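You operate a simulated robot arm through the tools that you are given. There is no shell and no other tool. Be economical: measure what you need, move in short steps, check, and stop when the job is done.

Carry out the task below with a simulated robot arm. There is one attempt and no reset: what you move stays moved.

TASK
Wind 20 metres of wool onto the white reel and put the reel back.
Fine: yellow lever back to where it was.

It is judged by the outcome, as a careful person would: the job done as asked, and still so three seconds after it is handed in. It fails if anything else is knocked over, pushed out of place, dropped, spilled or broken.

THE ROBOT
A 7-joint arm with a two-finger parallel gripper, fixed in place. Base frame: the origin is at the foot of the arm, x ahead of it, y to its left, z up; the work surface is at about z = 0. Lengths are in mm, angles in degrees, forces in N, time in s.
With the tool pointing down near the work surface it reaches from about 220 to 580 mm from the base axis. Its first joint turns from -66.0 to 66.0 degrees. Payload 2.5 kg.
Tool frame: the origin (TCP) lies between the finger pads and is the grasp point; the fingertips stand 23 mm ahead of it; z points along the fingers, y is the line along which they close. The gripper opens to 94 mm. The fingers are 38 mm wide and 10 mm thick; the gripper's body (54 by 96 mm) begins 39 mm behind the TCP.
Orientation is that of the tool frame in the base frame, as [roll, pitch, yaw] about the fixed x, y, z axes, in that order (R = Rz(yaw) Ry(pitch) Rx(roll)). With the fingers straight down and closing along the base's y, the tool's x points along the base's -x, its y along +y and its z along -z.

THE INTERFACE
- The arm moves only by the tool send_rows. Its argument "rows" is a list of rows, each a list of 7 numbers: the shift along the base's x, y, z in mm, then the turn, a rotation vector about the base's x, y, z in degrees, then the closure, from 0 (fully open) to 1 (shut). In form: [[dx, dy, dz, ax, ay, az, hand], ...]. A call has 1 to 20 rows; each row shifts and turns the commanded pose from where the row before left it. A row lasts 0.2 s, in which the tool goes at most 50 mm and 8.6 degrees; a call with a longer step from one row to the next is refused whole, and so is a gripper value outside its range. A pose out of reach is approached as far as the arm can. The call stops where the force on the tool passes 70 N (or 10 N more than at its start, if that is more) or the arm is blocked; 0.2 s more then pass. The fingers move at their own pace (about 108 mm/s each) and stop on an object; they squeeze with about 27 N. The grip force told is the motor's: it shows also when the fingers shut on nothing. Time passes only in rows, and 0.2 s behind the last, so rows that do not move let the fingers close. It gives the time, the measured TCP pose, the force on the tool (base axes), the opening and the grip force at its end, in the units of the frame above (readings bear some noise), and new pictures: "pictures" is both (left out), scene, wrist or none.
- Cameras (640 x 400 px; columns grow to the right, rows downward): "scene" is fixed at [95.3, -393.6, 550.5]; the picture's right is [0.96, -0.30, 0.00], its down [-0.15, -0.48, -0.87] and it looks along [0.26, 0.83, -0.50] (base axes); focal length 317 px, centre (320, 200). "wrist" rides on the gripper at [-39, 0, -44] in the tool frame; the picture's right is [0.00, -1.00, 0.00], its down [0.97, 0.00, -0.24] and it looks along [0.24, 0.00, 0.97] (tool axes); focal length 218 px, centre (320, 200).
- locate(camera, pixels): for up to 12 pixels [column, row] of the newest picture of that camera ("zoom" is the newest enlarged one), the place [x, y, z] in the base frame of the surface seen there, good to about 2 mm. No time passes.
- zoom(camera, box): a new picture of the part [left, top, right, bottom] of that camera's present view, enlarged. No time passes.
- close_job(): hands the job in; it is judged then, once.

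Work in short steps. Measure before you move; look again where a grasp or a placing could have gone wrong, and mend it. You have 80 turns and 120 pictures in all, the two below and enlarged ones among them. Open the gripper and draw the arm clear of the work before you hand the job in, unless the task says otherwise; then end with one line.

The tools are called by a JSON object that holds its "op" and its "data". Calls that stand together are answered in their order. send_rows: Moves the arm, as the interface text tells. Its arguments: {"type":"object","properties":{"rows":{"type":"array"},"pictures":{"type":"string","enum":["both","scene","wrist","none"]}},"required":["rows"]} The other tools are called the same way: locate (camera, pixels) gives the place of the surface under pixels of a picture; zoom (camera, box) takes an enlarged picture of a part of a camera's view; close_job () hands the job in.

At the start:

```text
clock: 0.0
eef_pos: [354.1, 166.4, 329.8]
orientation: [-179.9, 0.0, 180.0]
force: [0.8, -0.1, -0.4]
width: 94.0
gripper_force: 0.0
```

scene: 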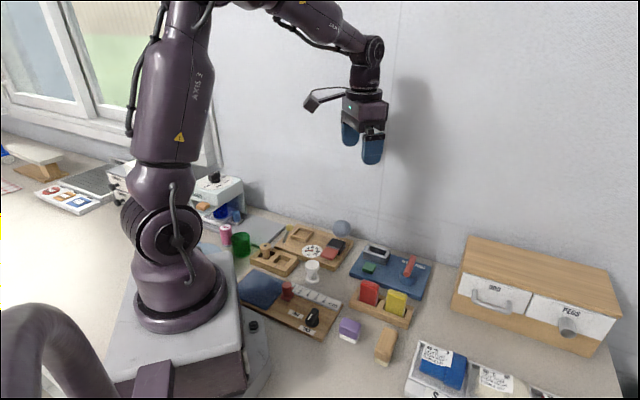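
wrist: 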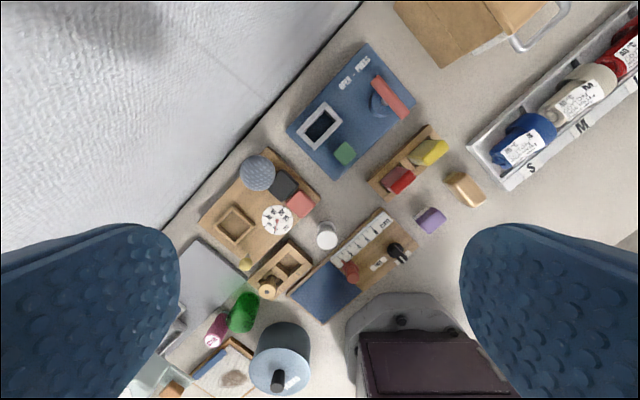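

I'll look closer at the workspace to identify the reel, winder and lever.

{"op": "zoom", "data": {"camera": "scene", "box": [210, 210, 350, 298]}}

{"op": "zoom", "data": {"camera": "scene", "box": [230, 270, 350, 345]}}

{"op": "zoom", "data": {"camera": "wrist", "box": [180, 140, 440, 400]}}

{"op": "zoom", "data": {"camera": "scene", "box": [330, 230, 450, 305]}}

```text
4.55 times, centred on (280, 254) of scene
```

zoom: 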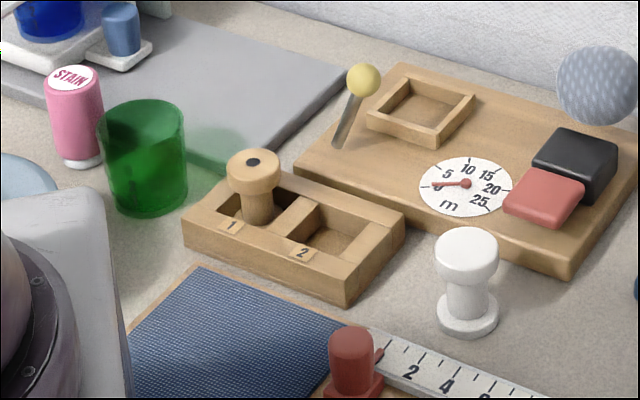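

```text
5.33 times, centred on (290, 308) of scene
```

zoom: 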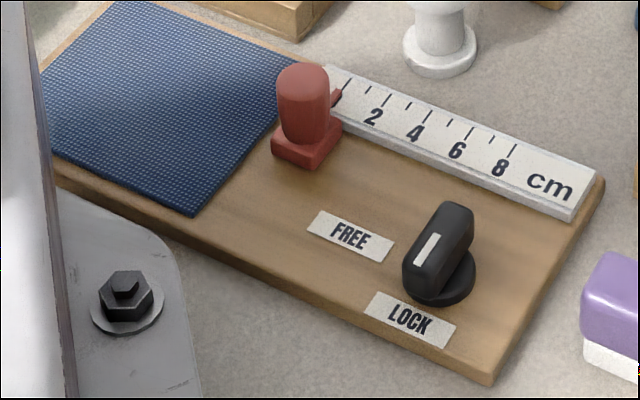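

```text
1.54 times, centred on (310, 270) of wrist
```

zoom: 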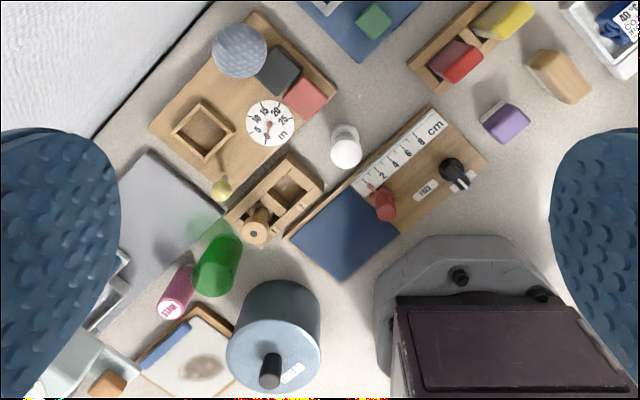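

```text
5.33 times, centred on (390, 268) of scene
```

zoom: 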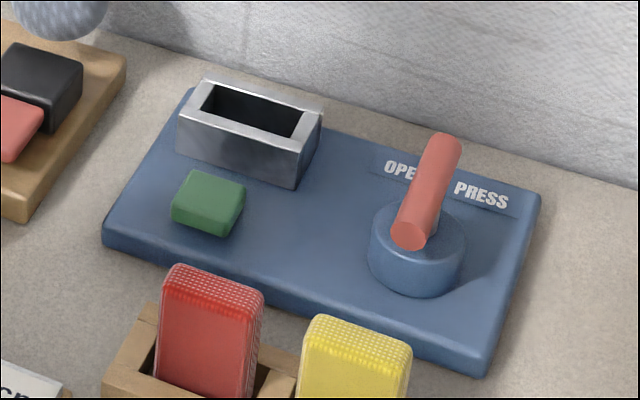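

The winder is the wooden board with the ball, the dial, the yellow lever and the square seat. I measure these.

{"op": "locate", "data": {"camera": "wrist", "pixels": [[327, 230], [277, 219], [234, 224], [245, 264], [300, 204], [283, 184], [257, 173], [268, 290], [320, 188], [200, 222], [270, 150], [242, 312]]}}

{"op": "zoom", "data": {"camera": "wrist", "box": [190, 145, 350, 245]}}

{"op": "zoom", "data": {"camera": "scene", "box": [275, 215, 355, 285]}}

```text
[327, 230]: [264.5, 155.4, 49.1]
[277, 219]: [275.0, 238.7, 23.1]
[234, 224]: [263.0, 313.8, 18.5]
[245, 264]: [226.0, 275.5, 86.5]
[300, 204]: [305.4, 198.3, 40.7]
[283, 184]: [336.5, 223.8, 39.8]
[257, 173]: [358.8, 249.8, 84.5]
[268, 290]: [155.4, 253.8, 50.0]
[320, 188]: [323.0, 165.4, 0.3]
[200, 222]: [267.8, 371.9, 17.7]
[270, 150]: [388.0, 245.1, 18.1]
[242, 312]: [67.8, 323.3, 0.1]
```

```text
4.00 times, centred on (270, 195) of wrist
```

zoom: 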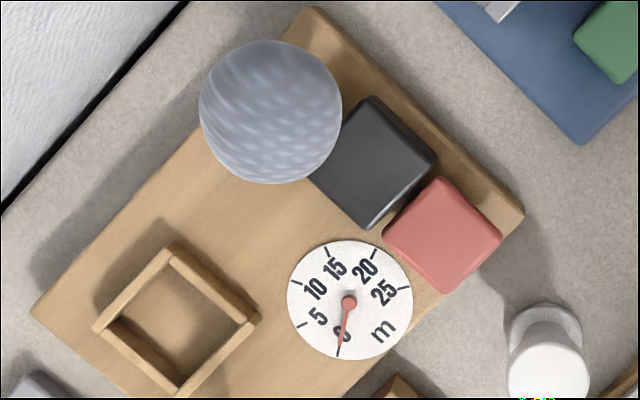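

```text
5.71 times, centred on (315, 250) of scene
```

zoom: 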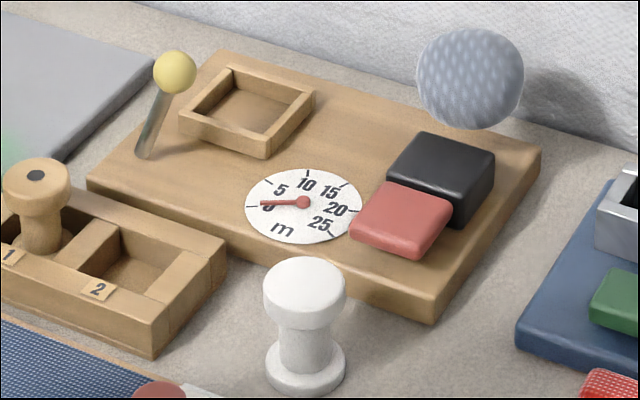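

Moving in for a closer view from above the reel and winder.

{"op": "send_rows", "data": {"rows": [[-20, 20, -25, 0, 0, 0, 0], [-20, 20, -25, 0, 0, 0, 0], [-20, 20, -25, 0, 0, 0, 0], [-10, 10, -15, 0, 0, 0, 0], [0, 0, 0, 0, 0, 0, 0]]}}

```text
clock: 1.2
eef_pos: [287.1, 237.4, 239.8]
orientation: [179.9, 0.0, -179.9]
force: [0.3, -1.4, -0.9]
width: 93.9
gripper_force: 0.0
```

scene: 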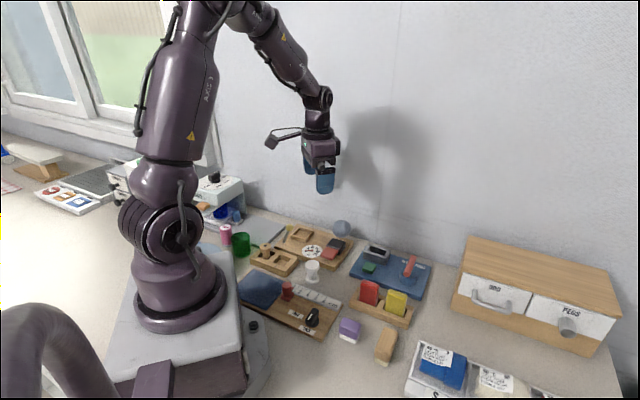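
wrist: 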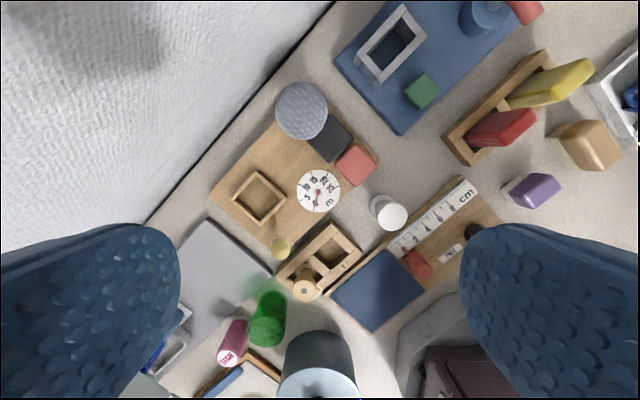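

{"op": "zoom", "data": {"camera": "wrist", "box": [200, 70, 424, 210]}}

{"op": "zoom", "data": {"camera": "wrist", "box": [220, 150, 460, 300]}}

```text
2.86 times, centred on (312, 140) of wrist
```

zoom: 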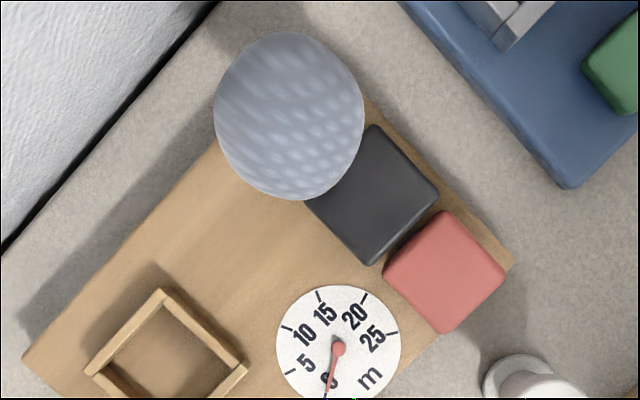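

```text
2.67 times, centred on (340, 225) of wrist
```

zoom: 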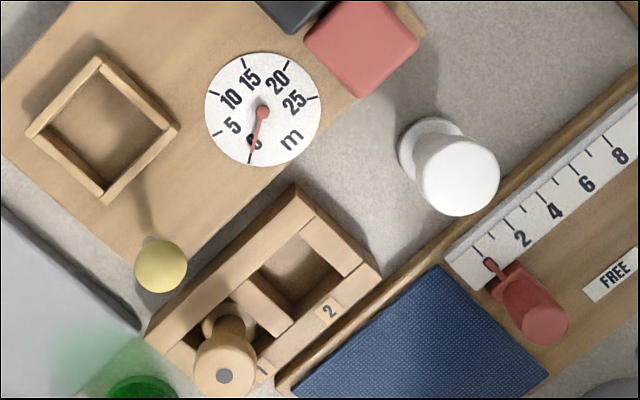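

{"op": "locate", "data": {"camera": "zoom", "pixels": [[460, 175], [424, 180], [497, 180], [460, 138], [455, 214], [402, 150], [432, 118], [98, 56], [30, 133], [105, 200], [177, 128], [100, 130]]}}

{"op": "locate", "data": {"camera": "zoom", "pixels": [[161, 265], [148, 228], [150, 232], [263, 110], [540, 325], [365, 95], [365, 5], [310, 45], [420, 45], [290, 20], [380, 275], [500, 245]]}}

```text
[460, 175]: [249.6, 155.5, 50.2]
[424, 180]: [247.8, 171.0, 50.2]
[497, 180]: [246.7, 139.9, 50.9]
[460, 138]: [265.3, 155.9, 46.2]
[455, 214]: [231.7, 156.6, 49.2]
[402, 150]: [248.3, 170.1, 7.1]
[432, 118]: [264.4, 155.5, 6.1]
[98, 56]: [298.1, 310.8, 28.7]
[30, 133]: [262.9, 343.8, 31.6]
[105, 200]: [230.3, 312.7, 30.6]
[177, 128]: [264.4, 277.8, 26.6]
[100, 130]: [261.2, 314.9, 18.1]
```

```text
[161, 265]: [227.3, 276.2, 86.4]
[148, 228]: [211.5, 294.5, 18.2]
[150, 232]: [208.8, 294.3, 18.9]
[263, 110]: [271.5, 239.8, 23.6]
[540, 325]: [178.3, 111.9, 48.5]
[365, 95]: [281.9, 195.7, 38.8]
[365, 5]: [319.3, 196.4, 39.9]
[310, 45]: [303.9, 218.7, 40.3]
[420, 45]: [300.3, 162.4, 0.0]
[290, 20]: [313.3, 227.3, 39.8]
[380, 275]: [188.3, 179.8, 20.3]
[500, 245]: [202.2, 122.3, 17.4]
```

Reel: centre ≈(248.5,155.5), 50 tall, flange Ø≈32. Seat centre ≈(264,311), inner ~36, and the board is turned about 45°. Checking wall distance before turning the tool 45°.

{"op": "locate", "data": {"camera": "wrist", "pixels": [[200, 150], [270, 70], [150, 100], [210, 195], [376, 160], [440, 195]]}}

{"op": "send_rows", "data": {"rows": [[-6, -13, -10, 0, 0, 7.5, 0.36], [-6, -13, -10, 0, 0, 7.5, 0.36], [-6, -13, -10, 0, 0, 7.5, 0.36], [-6, -13, -10, 0, 0, 7.5, 0.36], [-7, -15, -10, 0, 0, 7.5, 0.36], [-7, -15, -10, 0, 0, 7, 0.36], [0, 0, 0, 0, 0, 0, 0.36]]}}

```text
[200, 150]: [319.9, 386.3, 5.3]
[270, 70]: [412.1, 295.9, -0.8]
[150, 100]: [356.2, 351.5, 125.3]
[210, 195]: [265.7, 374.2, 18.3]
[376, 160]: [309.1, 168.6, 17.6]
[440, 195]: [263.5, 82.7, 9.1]
```

```text
clock: 2.8
eef_pos: [247.0, 156.2, 180.3]
orientation: [180.0, 0.0, -135.4]
force: [0.7, 0.6, -0.2]
width: 60.2
gripper_force: 0.0
```

scene: 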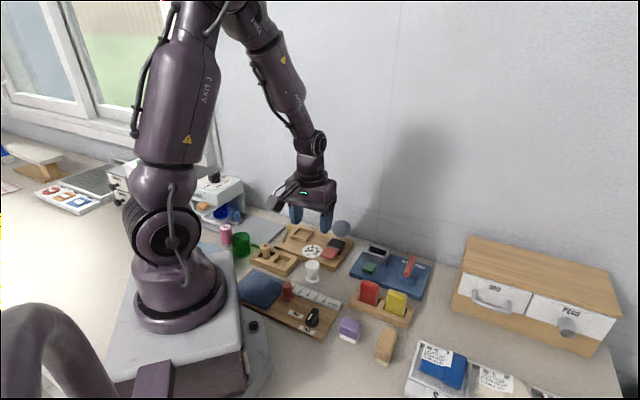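
wrist: 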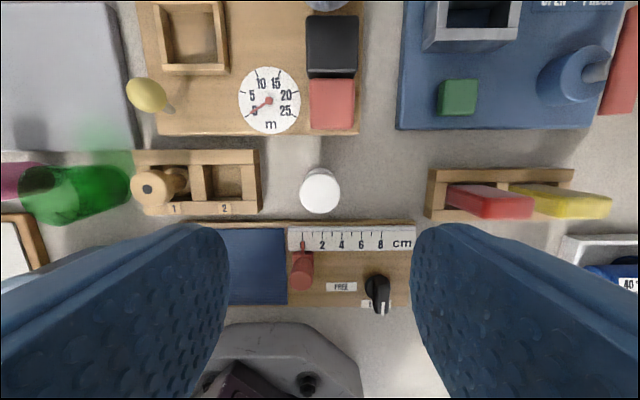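

The tool is aligned with the boards. I re-measure the reel, seat and lever from this view.

{"op": "zoom", "data": {"camera": "wrist", "box": [120, 0, 376, 220]}}

{"op": "locate", "data": {"camera": "wrist", "pixels": [[301, 193], [338, 193], [320, 177], [320, 211], [308, 175], [161, 70], [227, 70], [217, 62], [172, 62], [195, 40], [146, 94], [170, 107]]}}

```text
1.82 times, centred on (248, 110) of wrist
```

zoom: 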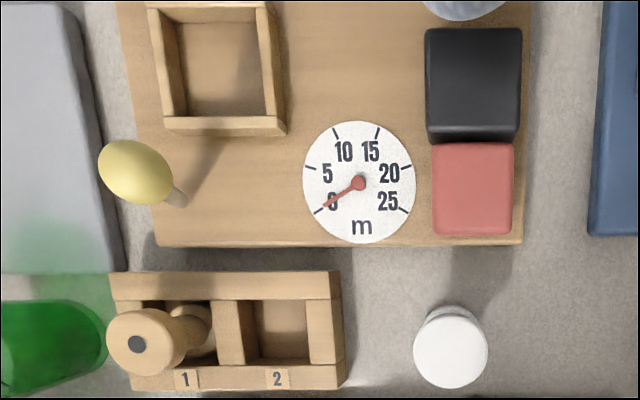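

```text
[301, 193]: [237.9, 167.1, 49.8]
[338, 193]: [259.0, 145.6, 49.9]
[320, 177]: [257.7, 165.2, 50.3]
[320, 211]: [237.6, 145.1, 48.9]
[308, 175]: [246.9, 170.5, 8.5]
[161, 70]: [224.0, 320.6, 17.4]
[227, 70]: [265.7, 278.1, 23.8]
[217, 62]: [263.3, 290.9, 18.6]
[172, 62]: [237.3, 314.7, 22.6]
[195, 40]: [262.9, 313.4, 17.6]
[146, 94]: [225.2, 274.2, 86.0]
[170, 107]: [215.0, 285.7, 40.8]
```

Descend on the reel and grasp its top flange.

{"op": "send_rows", "data": {"rows": [[1.2, -0.8, -35, 0, 0, 0, 0.36], [0, 0, -35, 0, 0, 0, 0.36], [0, 0, -35, 0, 0, 0, 0.36], [0, 0, -20, 0, 0, 0, 0.36], [0, 0, -13, 0, 0, 0, 0.36], [0, 0, 0, 0, 0, 0, 0.36]], "pictures": "wrist"}}

```text
clock: 4.2
eef_pos: [247.6, 154.7, 42.1]
orientation: [180.0, 0.0, -135.5]
force: [-0.2, -0.3, 0.0]
width: 60.2
gripper_force: 0.1
```

wrist: 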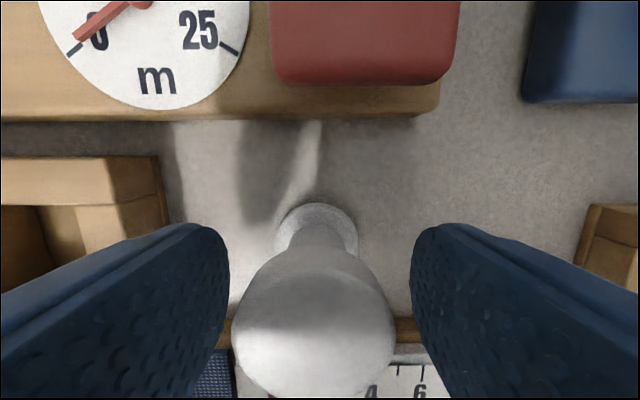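

Centred between the pads; close and lift.

{"op": "send_rows", "data": {"rows": [[0, 0, 0, 0, 0, 0, 0.8], [0, 0, 0, 0, 0, 0, 0.8], [0, 0, 0, 0, 0, 0, 0.8], [0, 0, 20, 0, 0, 0, 0.8], [0, 0, 30, 0, 0, 0, 0.8], [0, 0, 35, 0, 0, 0, 0.8], [0, 0, 0, 0, 0, 0, 0.8]]}}

```text
clock: 5.8
eef_pos: [245.7, 152.9, 127.4]
orientation: [-180.0, 0.0, -135.5]
force: [-0.1, -0.1, -0.8]
width: 32.1
gripper_force: 26.8
```

scene: 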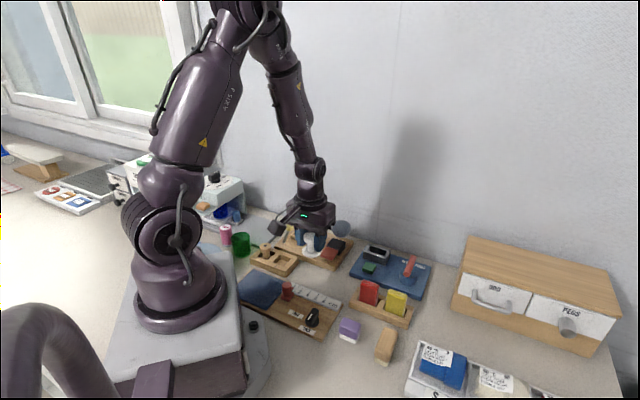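
wrist: 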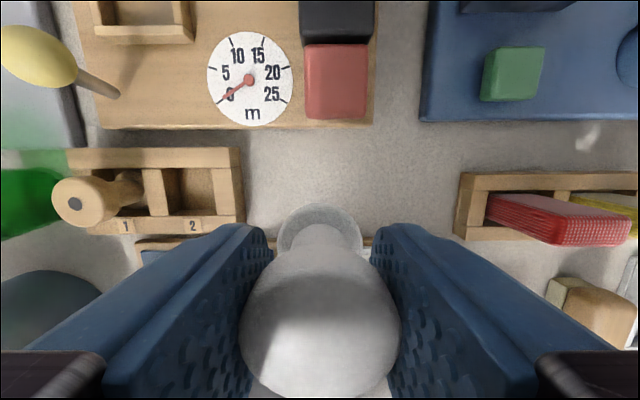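

Held. Raise a bit and carry it above the seat at ≈(264,311).

{"op": "send_rows", "data": {"rows": [[6, 20, 15, 0, 0, 0, 0.8], [4, 36, 0, 0, 0, 0, 0.8], [3, 36, 0, 0, 0, 0, 0.8], [3, 36, 0, 0, 0, 0, 0.8], [2, 29, 0, 0, 0, 0, 0.8], [0, 0, -20, 0, 0, 0, 0.8], [0, 0, -20, 0, 0, 0, 0.8], [0, 0, 0, 0, 0, 0, 0.8]]}}

```text
clock: 7.6
eef_pos: [265.3, 309.2, 102.1]
orientation: [180.0, 0.1, -135.5]
force: [0.3, -0.1, -0.1]
width: 32.6
gripper_force: 26.8
```

scene: 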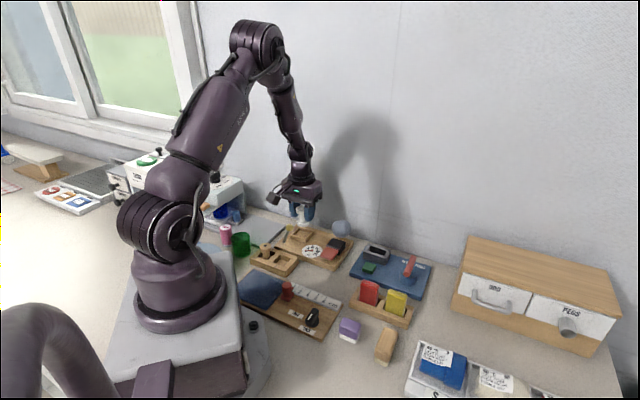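
wrist: 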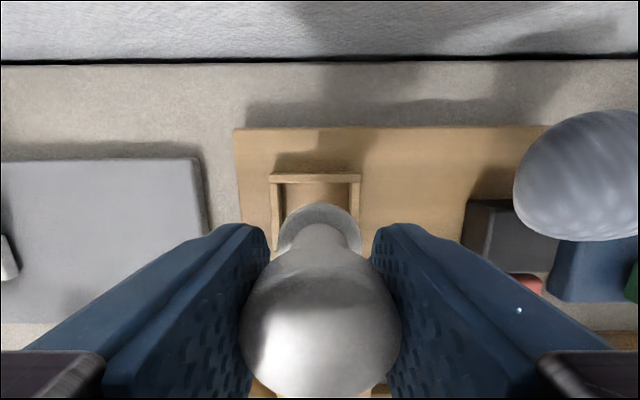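

{"op": "locate", "data": {"camera": "wrist", "pixels": [[272, 178], [361, 178], [316, 178], [284, 186], [350, 186], [316, 186], [277, 215], [354, 215], [284, 200], [349, 200]]}}

{"op": "zoom", "data": {"camera": "wrist", "box": [220, 120, 420, 270]}}

```text
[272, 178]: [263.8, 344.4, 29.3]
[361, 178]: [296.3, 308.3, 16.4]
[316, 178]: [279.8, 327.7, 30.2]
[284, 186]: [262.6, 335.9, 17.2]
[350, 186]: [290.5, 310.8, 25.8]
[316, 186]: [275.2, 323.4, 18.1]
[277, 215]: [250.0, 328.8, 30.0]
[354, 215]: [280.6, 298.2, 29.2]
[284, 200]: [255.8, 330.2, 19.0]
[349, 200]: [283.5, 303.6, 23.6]
```

```text
2.67 times, centred on (320, 195) of wrist
```

zoom: 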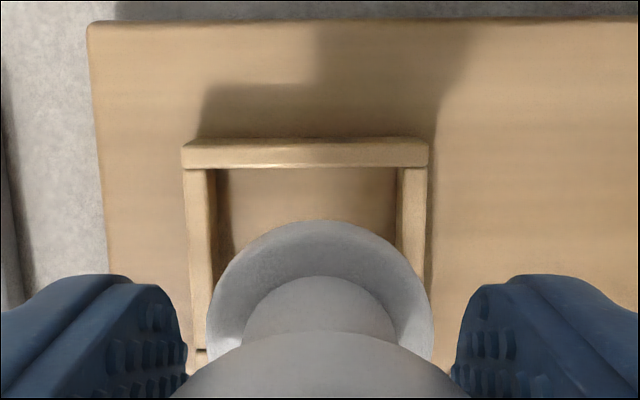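

Correct by (-1.5, +2.0) and lower into the seat.

{"op": "send_rows", "data": {"rows": [[-1.5, 2.0, -15, 0, 0, 0, 0.8], [0, 0, -12, 0, 0, 0, 0.8], [0, 0, -8, 0, 0, 0, 0.8], [0, 0, -4, 0, 0, 0, 0.8], [0, 0, 0, 0, 0, 0, 0.8]]}}

```text
clock: 8.8
eef_pos: [265.9, 313.1, 63.3]
orientation: [180.0, 0.0, -135.5]
force: [0.1, -0.8, -0.5]
width: 32.4
gripper_force: 27.6
```

scene: 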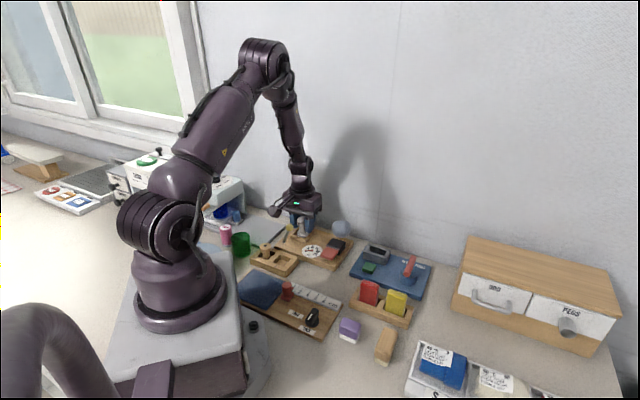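
wrist: 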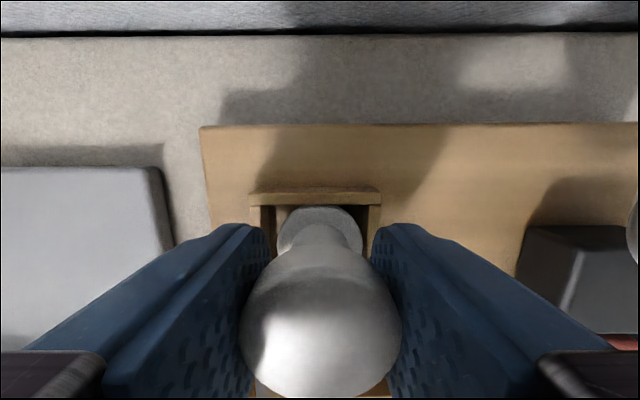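

{"op": "send_rows", "data": {"rows": [[-1.2, -1.2, -1.5, 0, 0, 0, 0.8], [0, 0, -1.5, 0, 0, 0, 0.8], [0, 0, 0, 0, 0, 0, 0.8]], "pictures": "wrist"}}

{"op": "zoom", "data": {"camera": "wrist", "box": [220, 160, 420, 285]}}

```text
clock: 9.6
eef_pos: [263.6, 312.4, 61.1]
orientation: [179.9, 0.0, -135.5]
force: [-0.9, 0.6, -0.1]
width: 32.3
gripper_force: 27.1
```

wrist: 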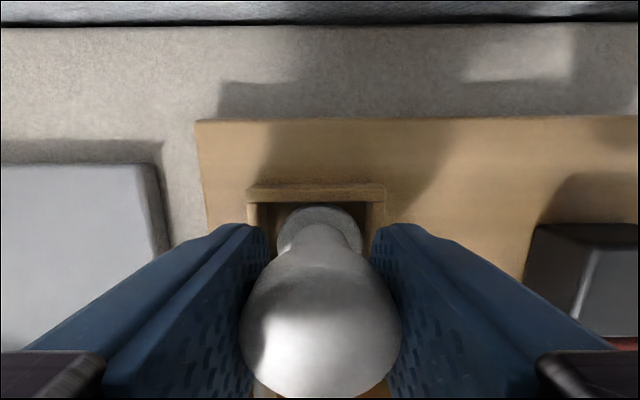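

```text
3.20 times, centred on (320, 222) of wrist
```

zoom: 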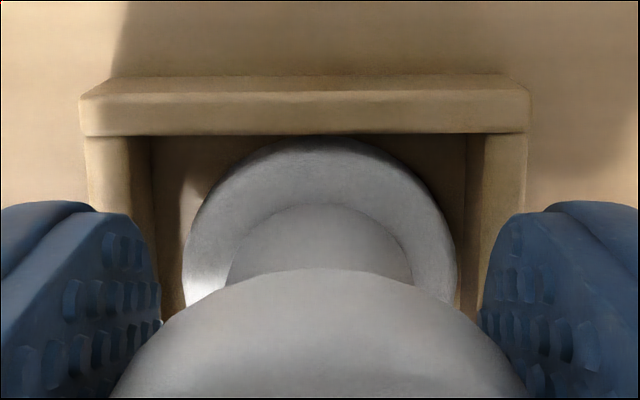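

Inside the walls. Lower the last mm, release, and rise.

{"op": "send_rows", "data": {"rows": [[0, 0, -1, 0, 0, 0, 0.8], [0, 0, -0.5, 0, 0, 0, 0.8], [0, 0, 0, 0, 0, 0, 0.4], [0, 0, 0, 0, 0, 0, 0.4], [0, 0, 25, 0, 0, 0, 0.4], [0, 0, 35, 0, 0, 0, 0.4], [-15, -15, 35, 0, 0, 0, 0.4], [-15, -15, 20, 0, 0, 0, 0.4], [0, 0, 0, 0, 0, 0, 0.4]]}}

{"op": "zoom", "data": {"camera": "scene", "box": [250, 205, 370, 280]}}

```text
clock: 11.6
eef_pos: [234.0, 282.1, 176.9]
orientation: [-179.9, 0.1, -135.5]
force: [-0.2, 0.7, -0.4]
width: 56.5
gripper_force: 0.0
```

scene: 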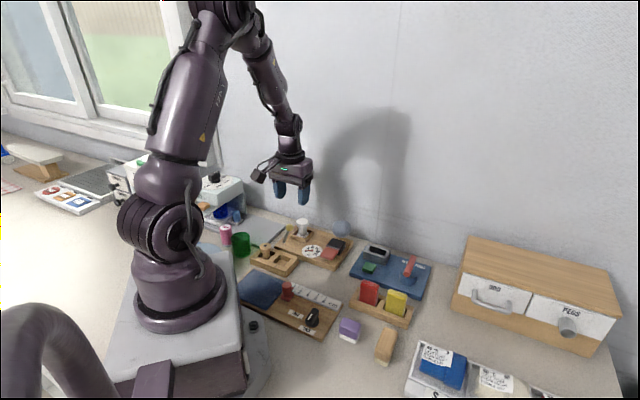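
wrist: 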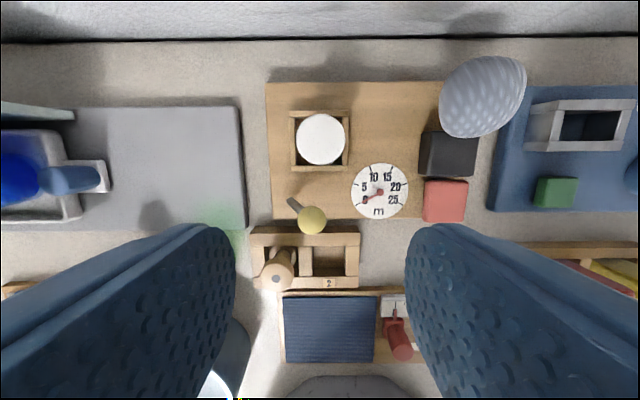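

```text
5.33 times, centred on (310, 242) of scene
```

zoom: 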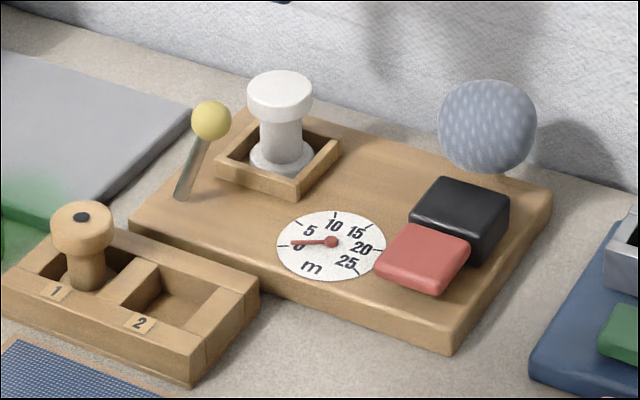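

Reel seated. Now measure lever foot, ball and keys.

{"op": "locate", "data": {"camera": "wrist", "pixels": [[290, 201], [295, 206], [312, 220], [300, 220], [325, 220], [446, 200], [448, 154], [380, 191], [272, 215], [265, 85]]}}

{"op": "zoom", "data": {"camera": "wrist", "box": [250, 80, 410, 300]}}

```text
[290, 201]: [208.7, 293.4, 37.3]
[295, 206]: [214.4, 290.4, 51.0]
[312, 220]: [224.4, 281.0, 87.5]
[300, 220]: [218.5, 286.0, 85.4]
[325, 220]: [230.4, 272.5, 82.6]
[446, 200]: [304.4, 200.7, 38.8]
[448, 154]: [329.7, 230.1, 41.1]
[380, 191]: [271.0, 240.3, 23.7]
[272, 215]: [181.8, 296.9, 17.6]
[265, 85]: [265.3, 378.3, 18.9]
```

```text
1.82 times, centred on (330, 190) of wrist
```

zoom: 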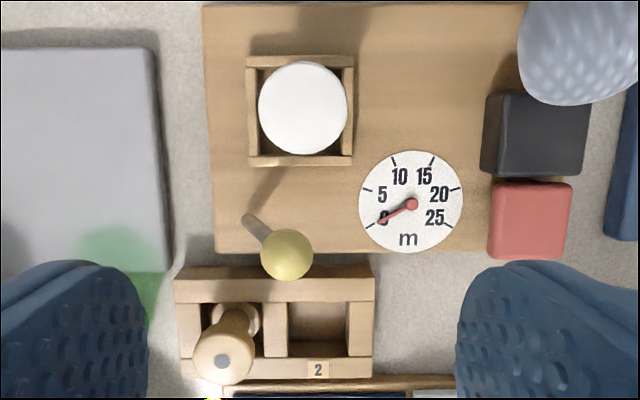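

Lever pivots at ≈(201,301) and leans 30° along the board's length toward the dial. I'll straddle its ball with the fingers (closing axis is along the board) without gripping.

{"op": "send_rows", "data": {"rows": [[-8.5, -4.5, -20, 0, 0, 0, 0.45], [0, 0, -25, 0, 0, 0, 0.45], [0, 0, -25, 0, 0, 0, 0.45], [0, 0, -20, 0, 0, 0, 0.45], [0, 0, 0, 0, 0, 0, 0.64], [0, 0, 0, 0, 0, 0, 0.64]]}}

```text
clock: 13.0
eef_pos: [224.8, 277.2, 86.8]
orientation: [-180.0, 0.0, -135.5]
force: [0.6, 0.2, 0.2]
width: 33.9
gripper_force: 0.0
```

scene: 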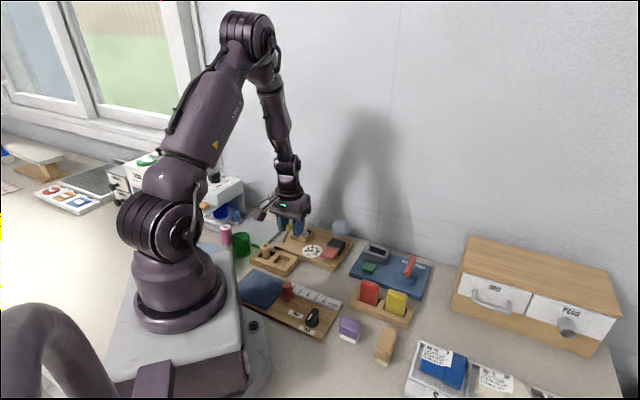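
wrist: 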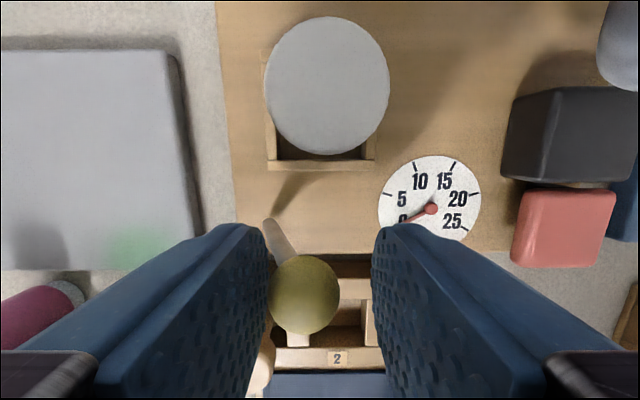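

Ball (304,295) is between the fingers. Push along +u in small steps.

{"op": "send_rows", "data": {"rows": [[-7, 7, 0, 0, 0, 0, 0.64], [-7, 7, 2, 0, 0, 0, 0.64], [-7, 7, 2, 0, 0, 0, 0.64], [-7, 7, 2, 0, 0, 0, 0.64], [0, 0, 0, 0, 0, 0, 0.64]]}}

```text
clock: 14.2
eef_pos: [198.1, 306.0, 90.4]
orientation: [180.0, 0.0, -135.5]
force: [0.2, 0.1, 0.2]
width: 33.7
gripper_force: 0.3
```

scene: 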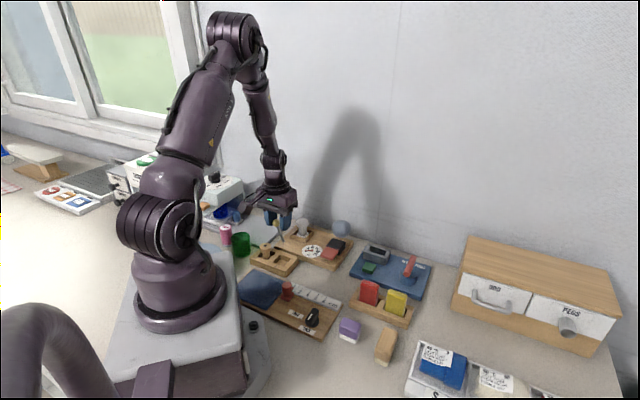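
wrist: 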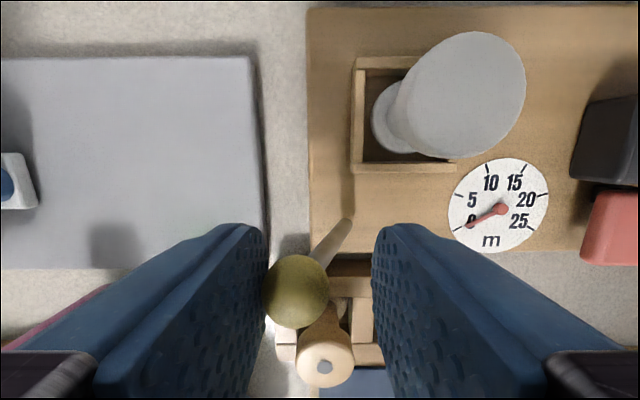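

The lever crossed and is leaning the other way, now against the left finger. Continue to let it settle at its far end.

{"op": "send_rows", "data": {"rows": [[-7, 7, 0, 0, 0, 0, 0.64], [-7, 7, -2, 0, 0, 0, 0.64], [0, 0, 0, 0, 0, 0, 0.5], [0, 0, 0, 0, 0, 0, 0.5]]}}

```text
clock: 15.2
eef_pos: [183.4, 320.5, 87.3]
orientation: [-179.9, 0.0, -135.5]
force: [0.0, -0.8, 0.4]
width: 46.9
gripper_force: 0.0
```

scene: 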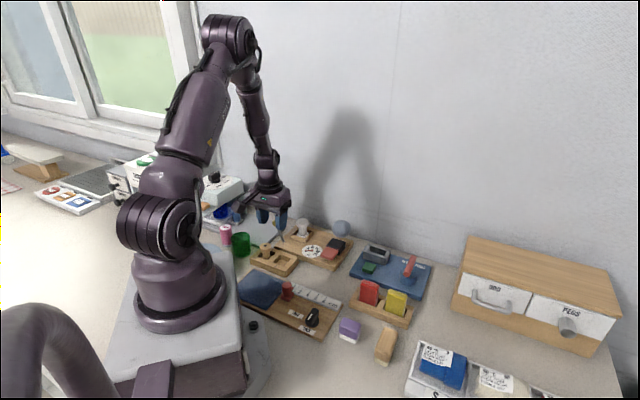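
wrist: 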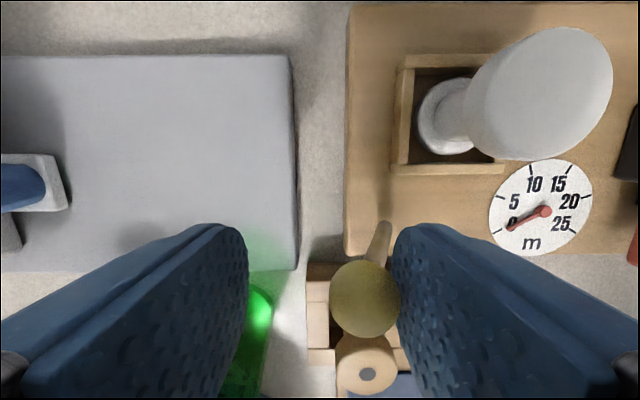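

{"op": "locate", "data": {"camera": "wrist", "pixels": [[383, 228], [378, 248], [364, 298], [340, 298], [386, 255]]}}

{"op": "zoom", "data": {"camera": "scene", "box": [230, 180, 350, 270]}}

```text
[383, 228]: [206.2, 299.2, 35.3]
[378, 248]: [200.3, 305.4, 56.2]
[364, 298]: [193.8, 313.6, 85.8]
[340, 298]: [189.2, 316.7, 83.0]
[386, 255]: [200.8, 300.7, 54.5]
```

```text
4.44 times, centred on (290, 225) of scene
```

zoom: 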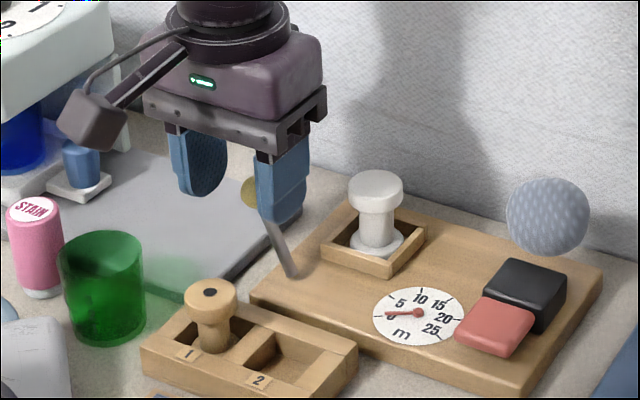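

{"op": "send_rows", "data": {"rows": [[-4, 4, 0, 0, 0, 0, 0.5], [-4, 4, 0, 0, 0, 0, 0.5], [0, 0, 0, 0, 0, 0, 0.5]], "pictures": "wrist"}}

```text
clock: 16.0
eef_pos: [179.2, 326.8, 85.8]
orientation: [-179.6, -0.1, -135.8]
force: [13.1, -21.1, 14.2]
width: 57.9
gripper_force: 12.4
```

wrist: 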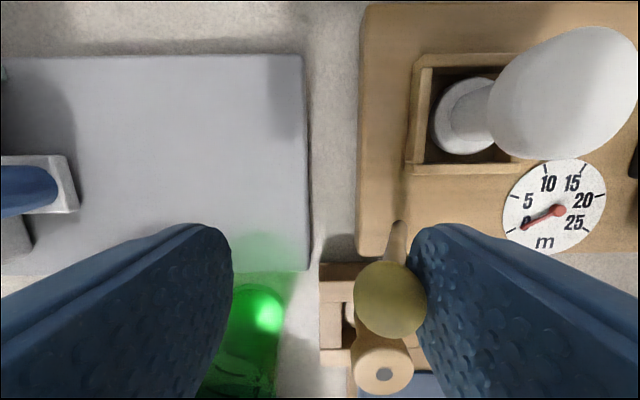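

That's its hard stop (25 N). Back off, rise, and look.

{"op": "send_rows", "data": {"rows": [[6, -6, 0, 0, 0, 0, 0.4], [0, 0, 0, 0, 0, 0, 0.4], [0, 0, 30, 0, 0, 0, 0.4], [20, -20, 30, 0, 0, 0, 0.4], [25, -25, 20, 0, 0, 0, 0.4], [0, 0, 0, 0, 0, 0, 0.4]]}}

{"op": "zoom", "data": {"camera": "scene", "box": [250, 205, 370, 280]}}

```text
clock: 17.4
eef_pos: [226.9, 276.9, 167.2]
orientation: [180.0, 0.0, -135.5]
force: [0.0, 0.1, -0.4]
width: 56.4
gripper_force: 0.0
```

scene: 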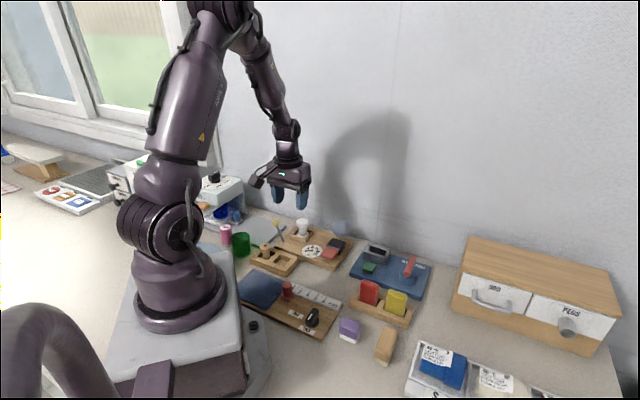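
wrist: 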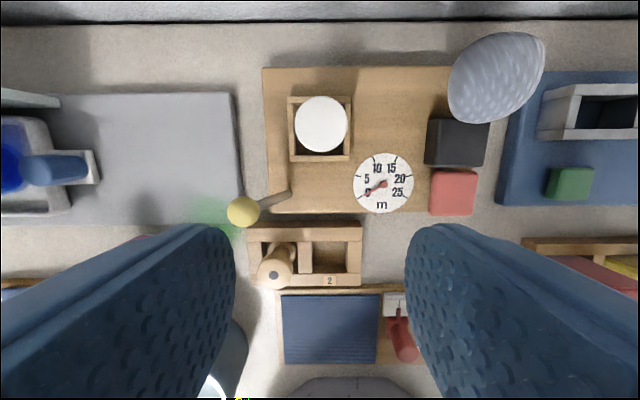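

```text
5.33 times, centred on (310, 242) of scene
```

zoom: 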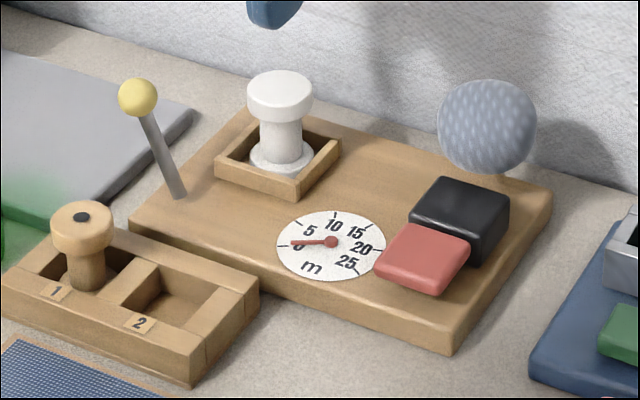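

Lever stays over. Now move with closed fingers above the red key (≈(301,197), top z≈40), biased away from the black one.

{"op": "send_rows", "data": {"rows": [[24, -28, 0, 0, 0, 0, 1], [24, -28, 0, 0, 0, 0, 1], [23, -27, -20, 0, 0, 0, 1], [0, 0, -30, 0, 0, 0, 1], [0, 0, -30, 0, 0, 0, 1], [0, 0, 0, 0, 0, 0, 1]]}}

{"op": "zoom", "data": {"camera": "scene", "box": [250, 205, 370, 280]}}

```text
clock: 18.8
eef_pos: [298.4, 191.0, 87.1]
orientation: [-180.0, 0.1, -135.5]
force: [0.4, 0.0, -0.5]
width: 0.1
gripper_force: 26.4
```

scene: 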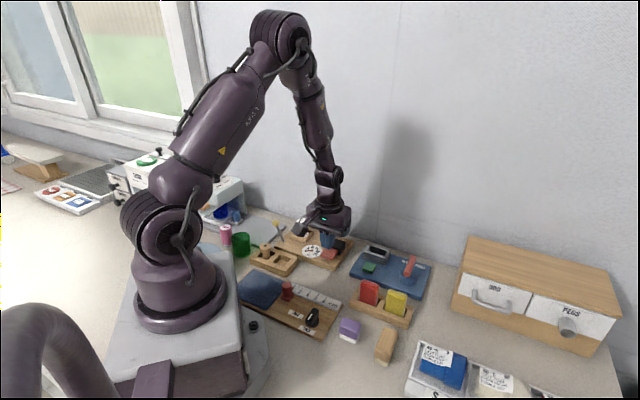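
wrist: 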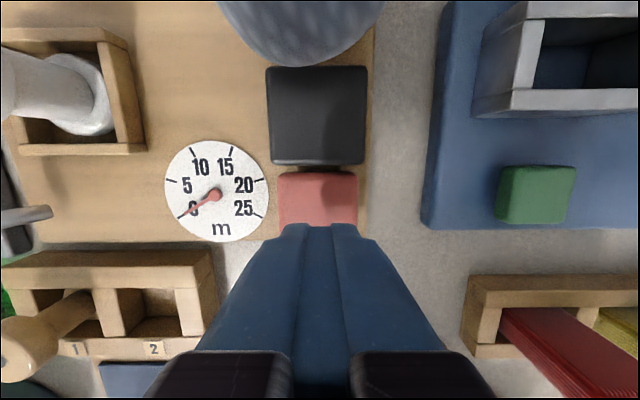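

```text
5.33 times, centred on (310, 242) of scene
```

zoom: 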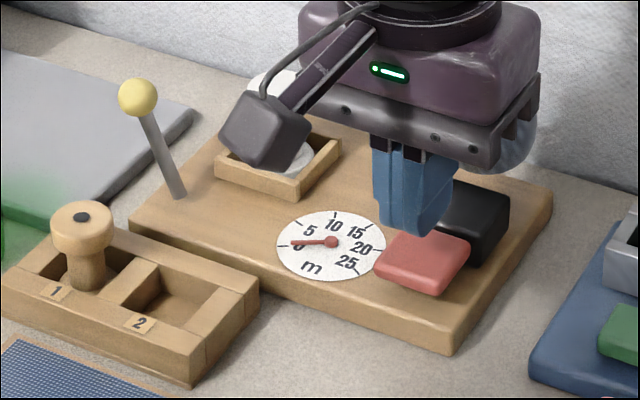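

Dial is visible in both views. Make a short press of red.

{"op": "send_rows", "data": {"rows": [[0, 0, -20, 0, 0, 0, 1], [0, 0, -4, 0, 0, 0, 1], [0, 0, -2, 0, 0, 0, 1]], "pictures": "wrist"}}

```text
clock: 19.6
eef_pos: [298.9, 191.3, 62.2]
orientation: [-180.0, -0.1, -135.5]
force: [0.5, 1.4, 2.3]
width: 0.0
gripper_force: 27.6
```

wrist: 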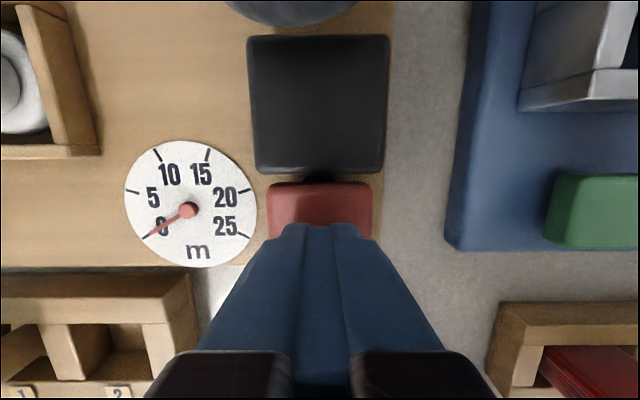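

Just touching (2 N). Press 2 mm more.

{"op": "send_rows", "data": {"rows": [[0, 0, -2, 0, 0, 0, 1]], "pictures": "wrist"}}

```text
clock: 20.0
eef_pos: [297.9, 192.3, 60.4]
orientation: [179.9, 0.0, -135.5]
force: [0.7, -0.9, 1.2]
width: 0.0
gripper_force: 26.9
```

wrist: 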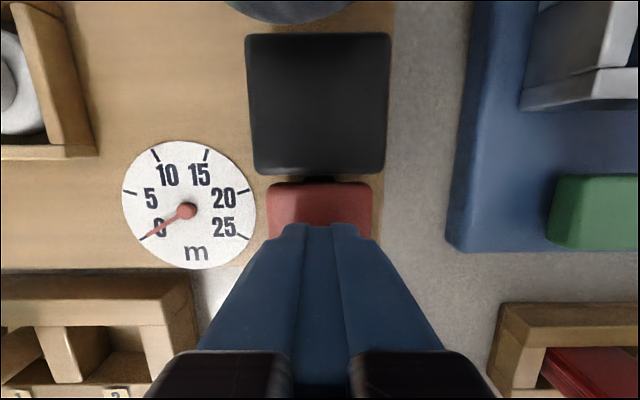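

{"op": "send_rows", "data": {"rows": [[0, 0, -2, 0, 0, 0, 1]], "pictures": "wrist"}}

```text
clock: 20.4
eef_pos: [298.1, 193.4, 57.9]
orientation: [-180.0, 0.0, -135.5]
force: [-0.2, -1.0, 2.2]
width: 0.0
gripper_force: 27.5
```

wrist: 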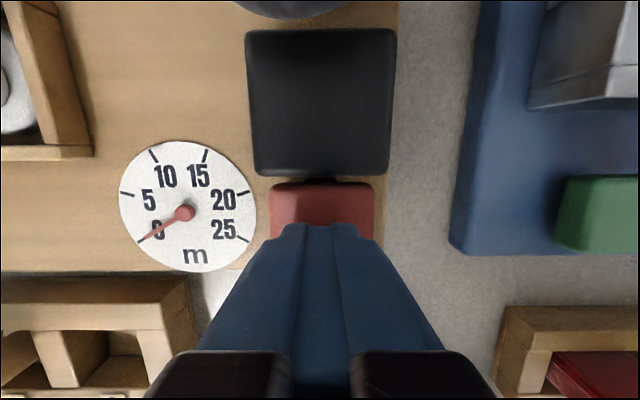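

{"op": "send_rows", "data": {"rows": [[0, 0, -2, 0, 0, 0, 1]], "pictures": "wrist"}}

```text
clock: 20.8
eef_pos: [296.8, 193.3, 56.0]
orientation: [-179.9, 0.1, -135.5]
force: [0.4, -1.6, 3.8]
width: 0.0
gripper_force: 27.1
```

wrist: 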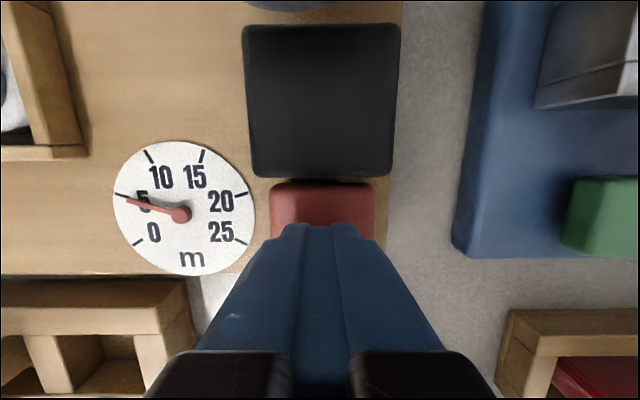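

Pointer jumped to ~5. Release and check whether it stops.

{"op": "send_rows", "data": {"rows": [[0, 0, 8, 0, 0, 0, 1]], "pictures": "wrist"}}

{"op": "zoom", "data": {"camera": "wrist", "box": [90, 110, 290, 290]}}

```text
clock: 21.2
eef_pos: [296.9, 193.7, 62.8]
orientation: [180.0, 0.1, -135.4]
force: [1.3, -0.5, 0.8]
width: 0.0
gripper_force: 27.2
```

wrist: 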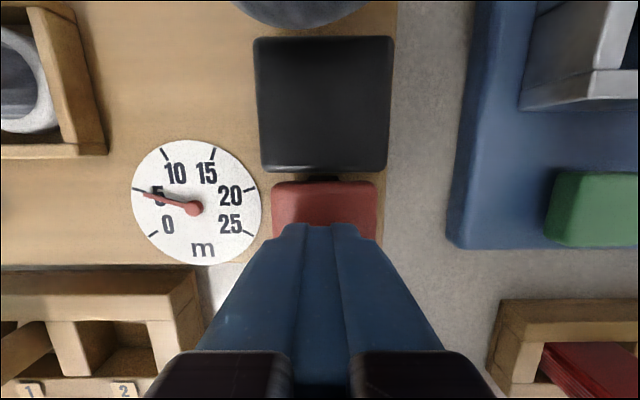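

```text
2.22 times, centred on (190, 200) of wrist
```

zoom: 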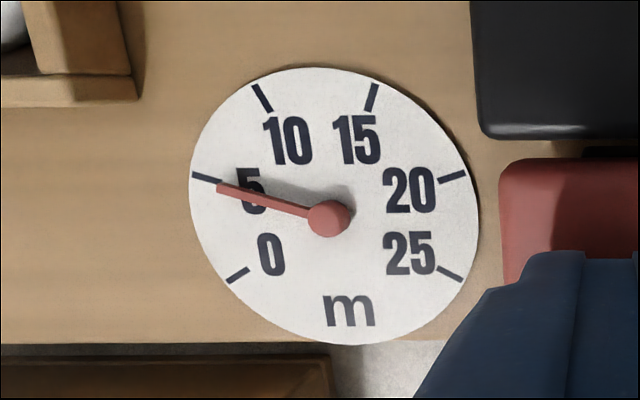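

Wool appears on the reel; dial ≈5 and stationary. Press red once more the same way.

{"op": "send_rows", "data": {"rows": [[0, 0, -4, 0, 0, 0, 1], [0, 0, -3, 0, 0, 0, 1]], "pictures": "wrist"}}

```text
clock: 21.8
eef_pos: [298.1, 193.5, 55.2]
orientation: [180.0, 0.1, -135.5]
force: [-3.4, -1.5, 3.1]
width: 0.2
gripper_force: 26.6
```

wrist: 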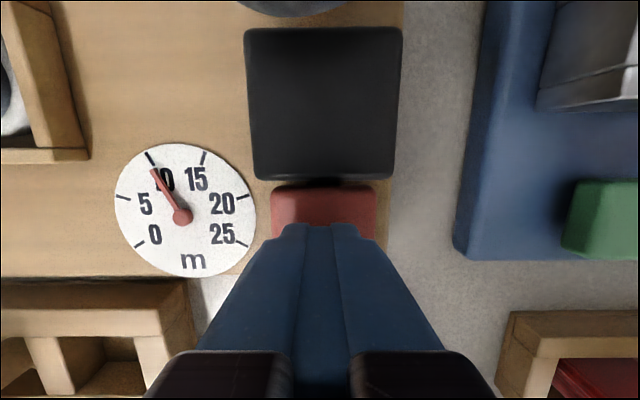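

Now 10. Release and do the third press.

{"op": "send_rows", "data": {"rows": [[0, 0, 8, 0, 0, 0, 1], [0, 0, 0, 0, 0, 0, 1]], "pictures": "wrist"}}

{"op": "send_rows", "data": {"rows": [[0, 0, -4, 0, 0, 0, 1], [0, 0, -3.5, 0, 0, 0, 1], [0, 0, 7.5, 0, 0, 0, 1]], "pictures": "wrist"}}

```text
clock: 22.4
eef_pos: [298.6, 192.7, 64.9]
orientation: [-180.0, 0.0, -135.5]
force: [-1.0, 0.0, 0.5]
width: 0.0
gripper_force: 27.0
```

wrist: 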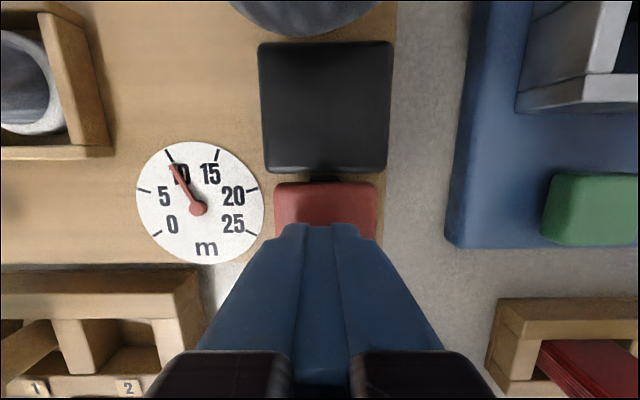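

```text
clock: 23.2
eef_pos: [297.8, 194.4, 65.0]
orientation: [-179.9, 0.1, -135.5]
force: [0.7, -0.2, -0.3]
width: 0.0
gripper_force: 27.1
```

wrist: 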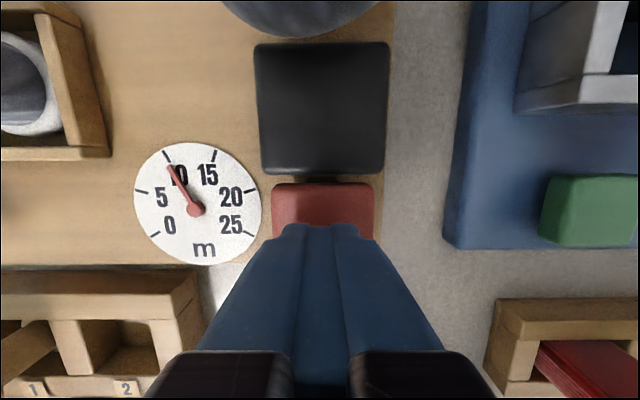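

That press was too shallow (still 10). Press to z≈55.

{"op": "send_rows", "data": {"rows": [[0, 0, -5, 0, 0, 0, 1], [0, 0, -4.5, 0, 0, 0, 1]], "pictures": "wrist"}}

```text
clock: 23.8
eef_pos: [297.9, 193.9, 56.7]
orientation: [-180.0, 0.1, -135.4]
force: [0.8, 0.0, 2.9]
width: 0.0
gripper_force: 27.4
```

wrist: 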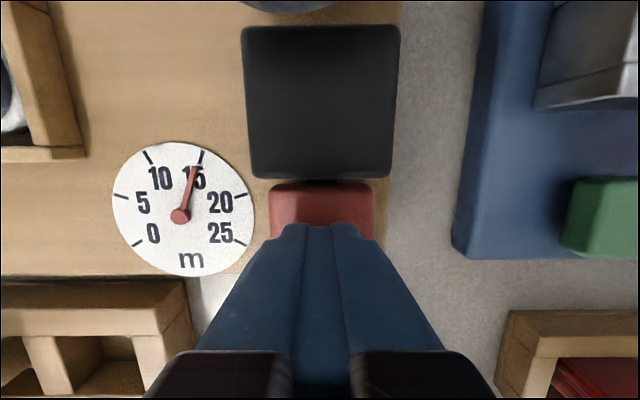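

15. Release, then the fourth press.

{"op": "send_rows", "data": {"rows": [[0, 0, 9.5, 0, 0, 0, 1], [0, 0, 0, 0, 0, 0, 1]], "pictures": "none"}}

{"op": "send_rows", "data": {"rows": [[0, 0, -5, 0, 0, 0, 1], [0, 0, -4.5, 0, 0, 0, 1]], "pictures": "wrist"}}

```text
clock: 24.4
eef_pos: [296.5, 193.6, 63.8]
orientation: [-180.0, 0.0, -135.5]
force: [-0.6, 0.1, -0.1]
width: 0.0
gripper_force: 27.1
```

```text
clock: 25.0
eef_pos: [297.8, 193.5, 55.9]
orientation: [180.0, 0.0, -135.4]
force: [-0.8, -0.4, 2.6]
width: 0.0
gripper_force: 26.9
```

wrist: 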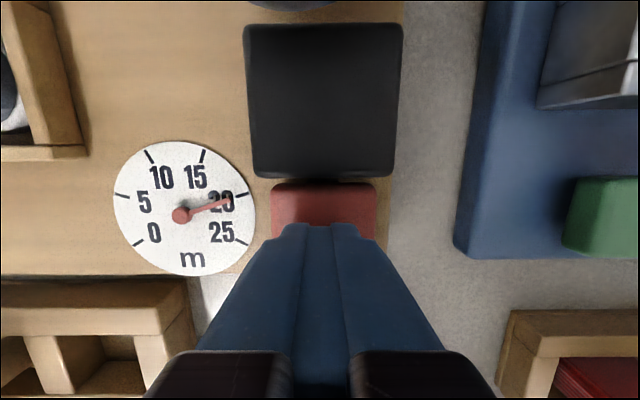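

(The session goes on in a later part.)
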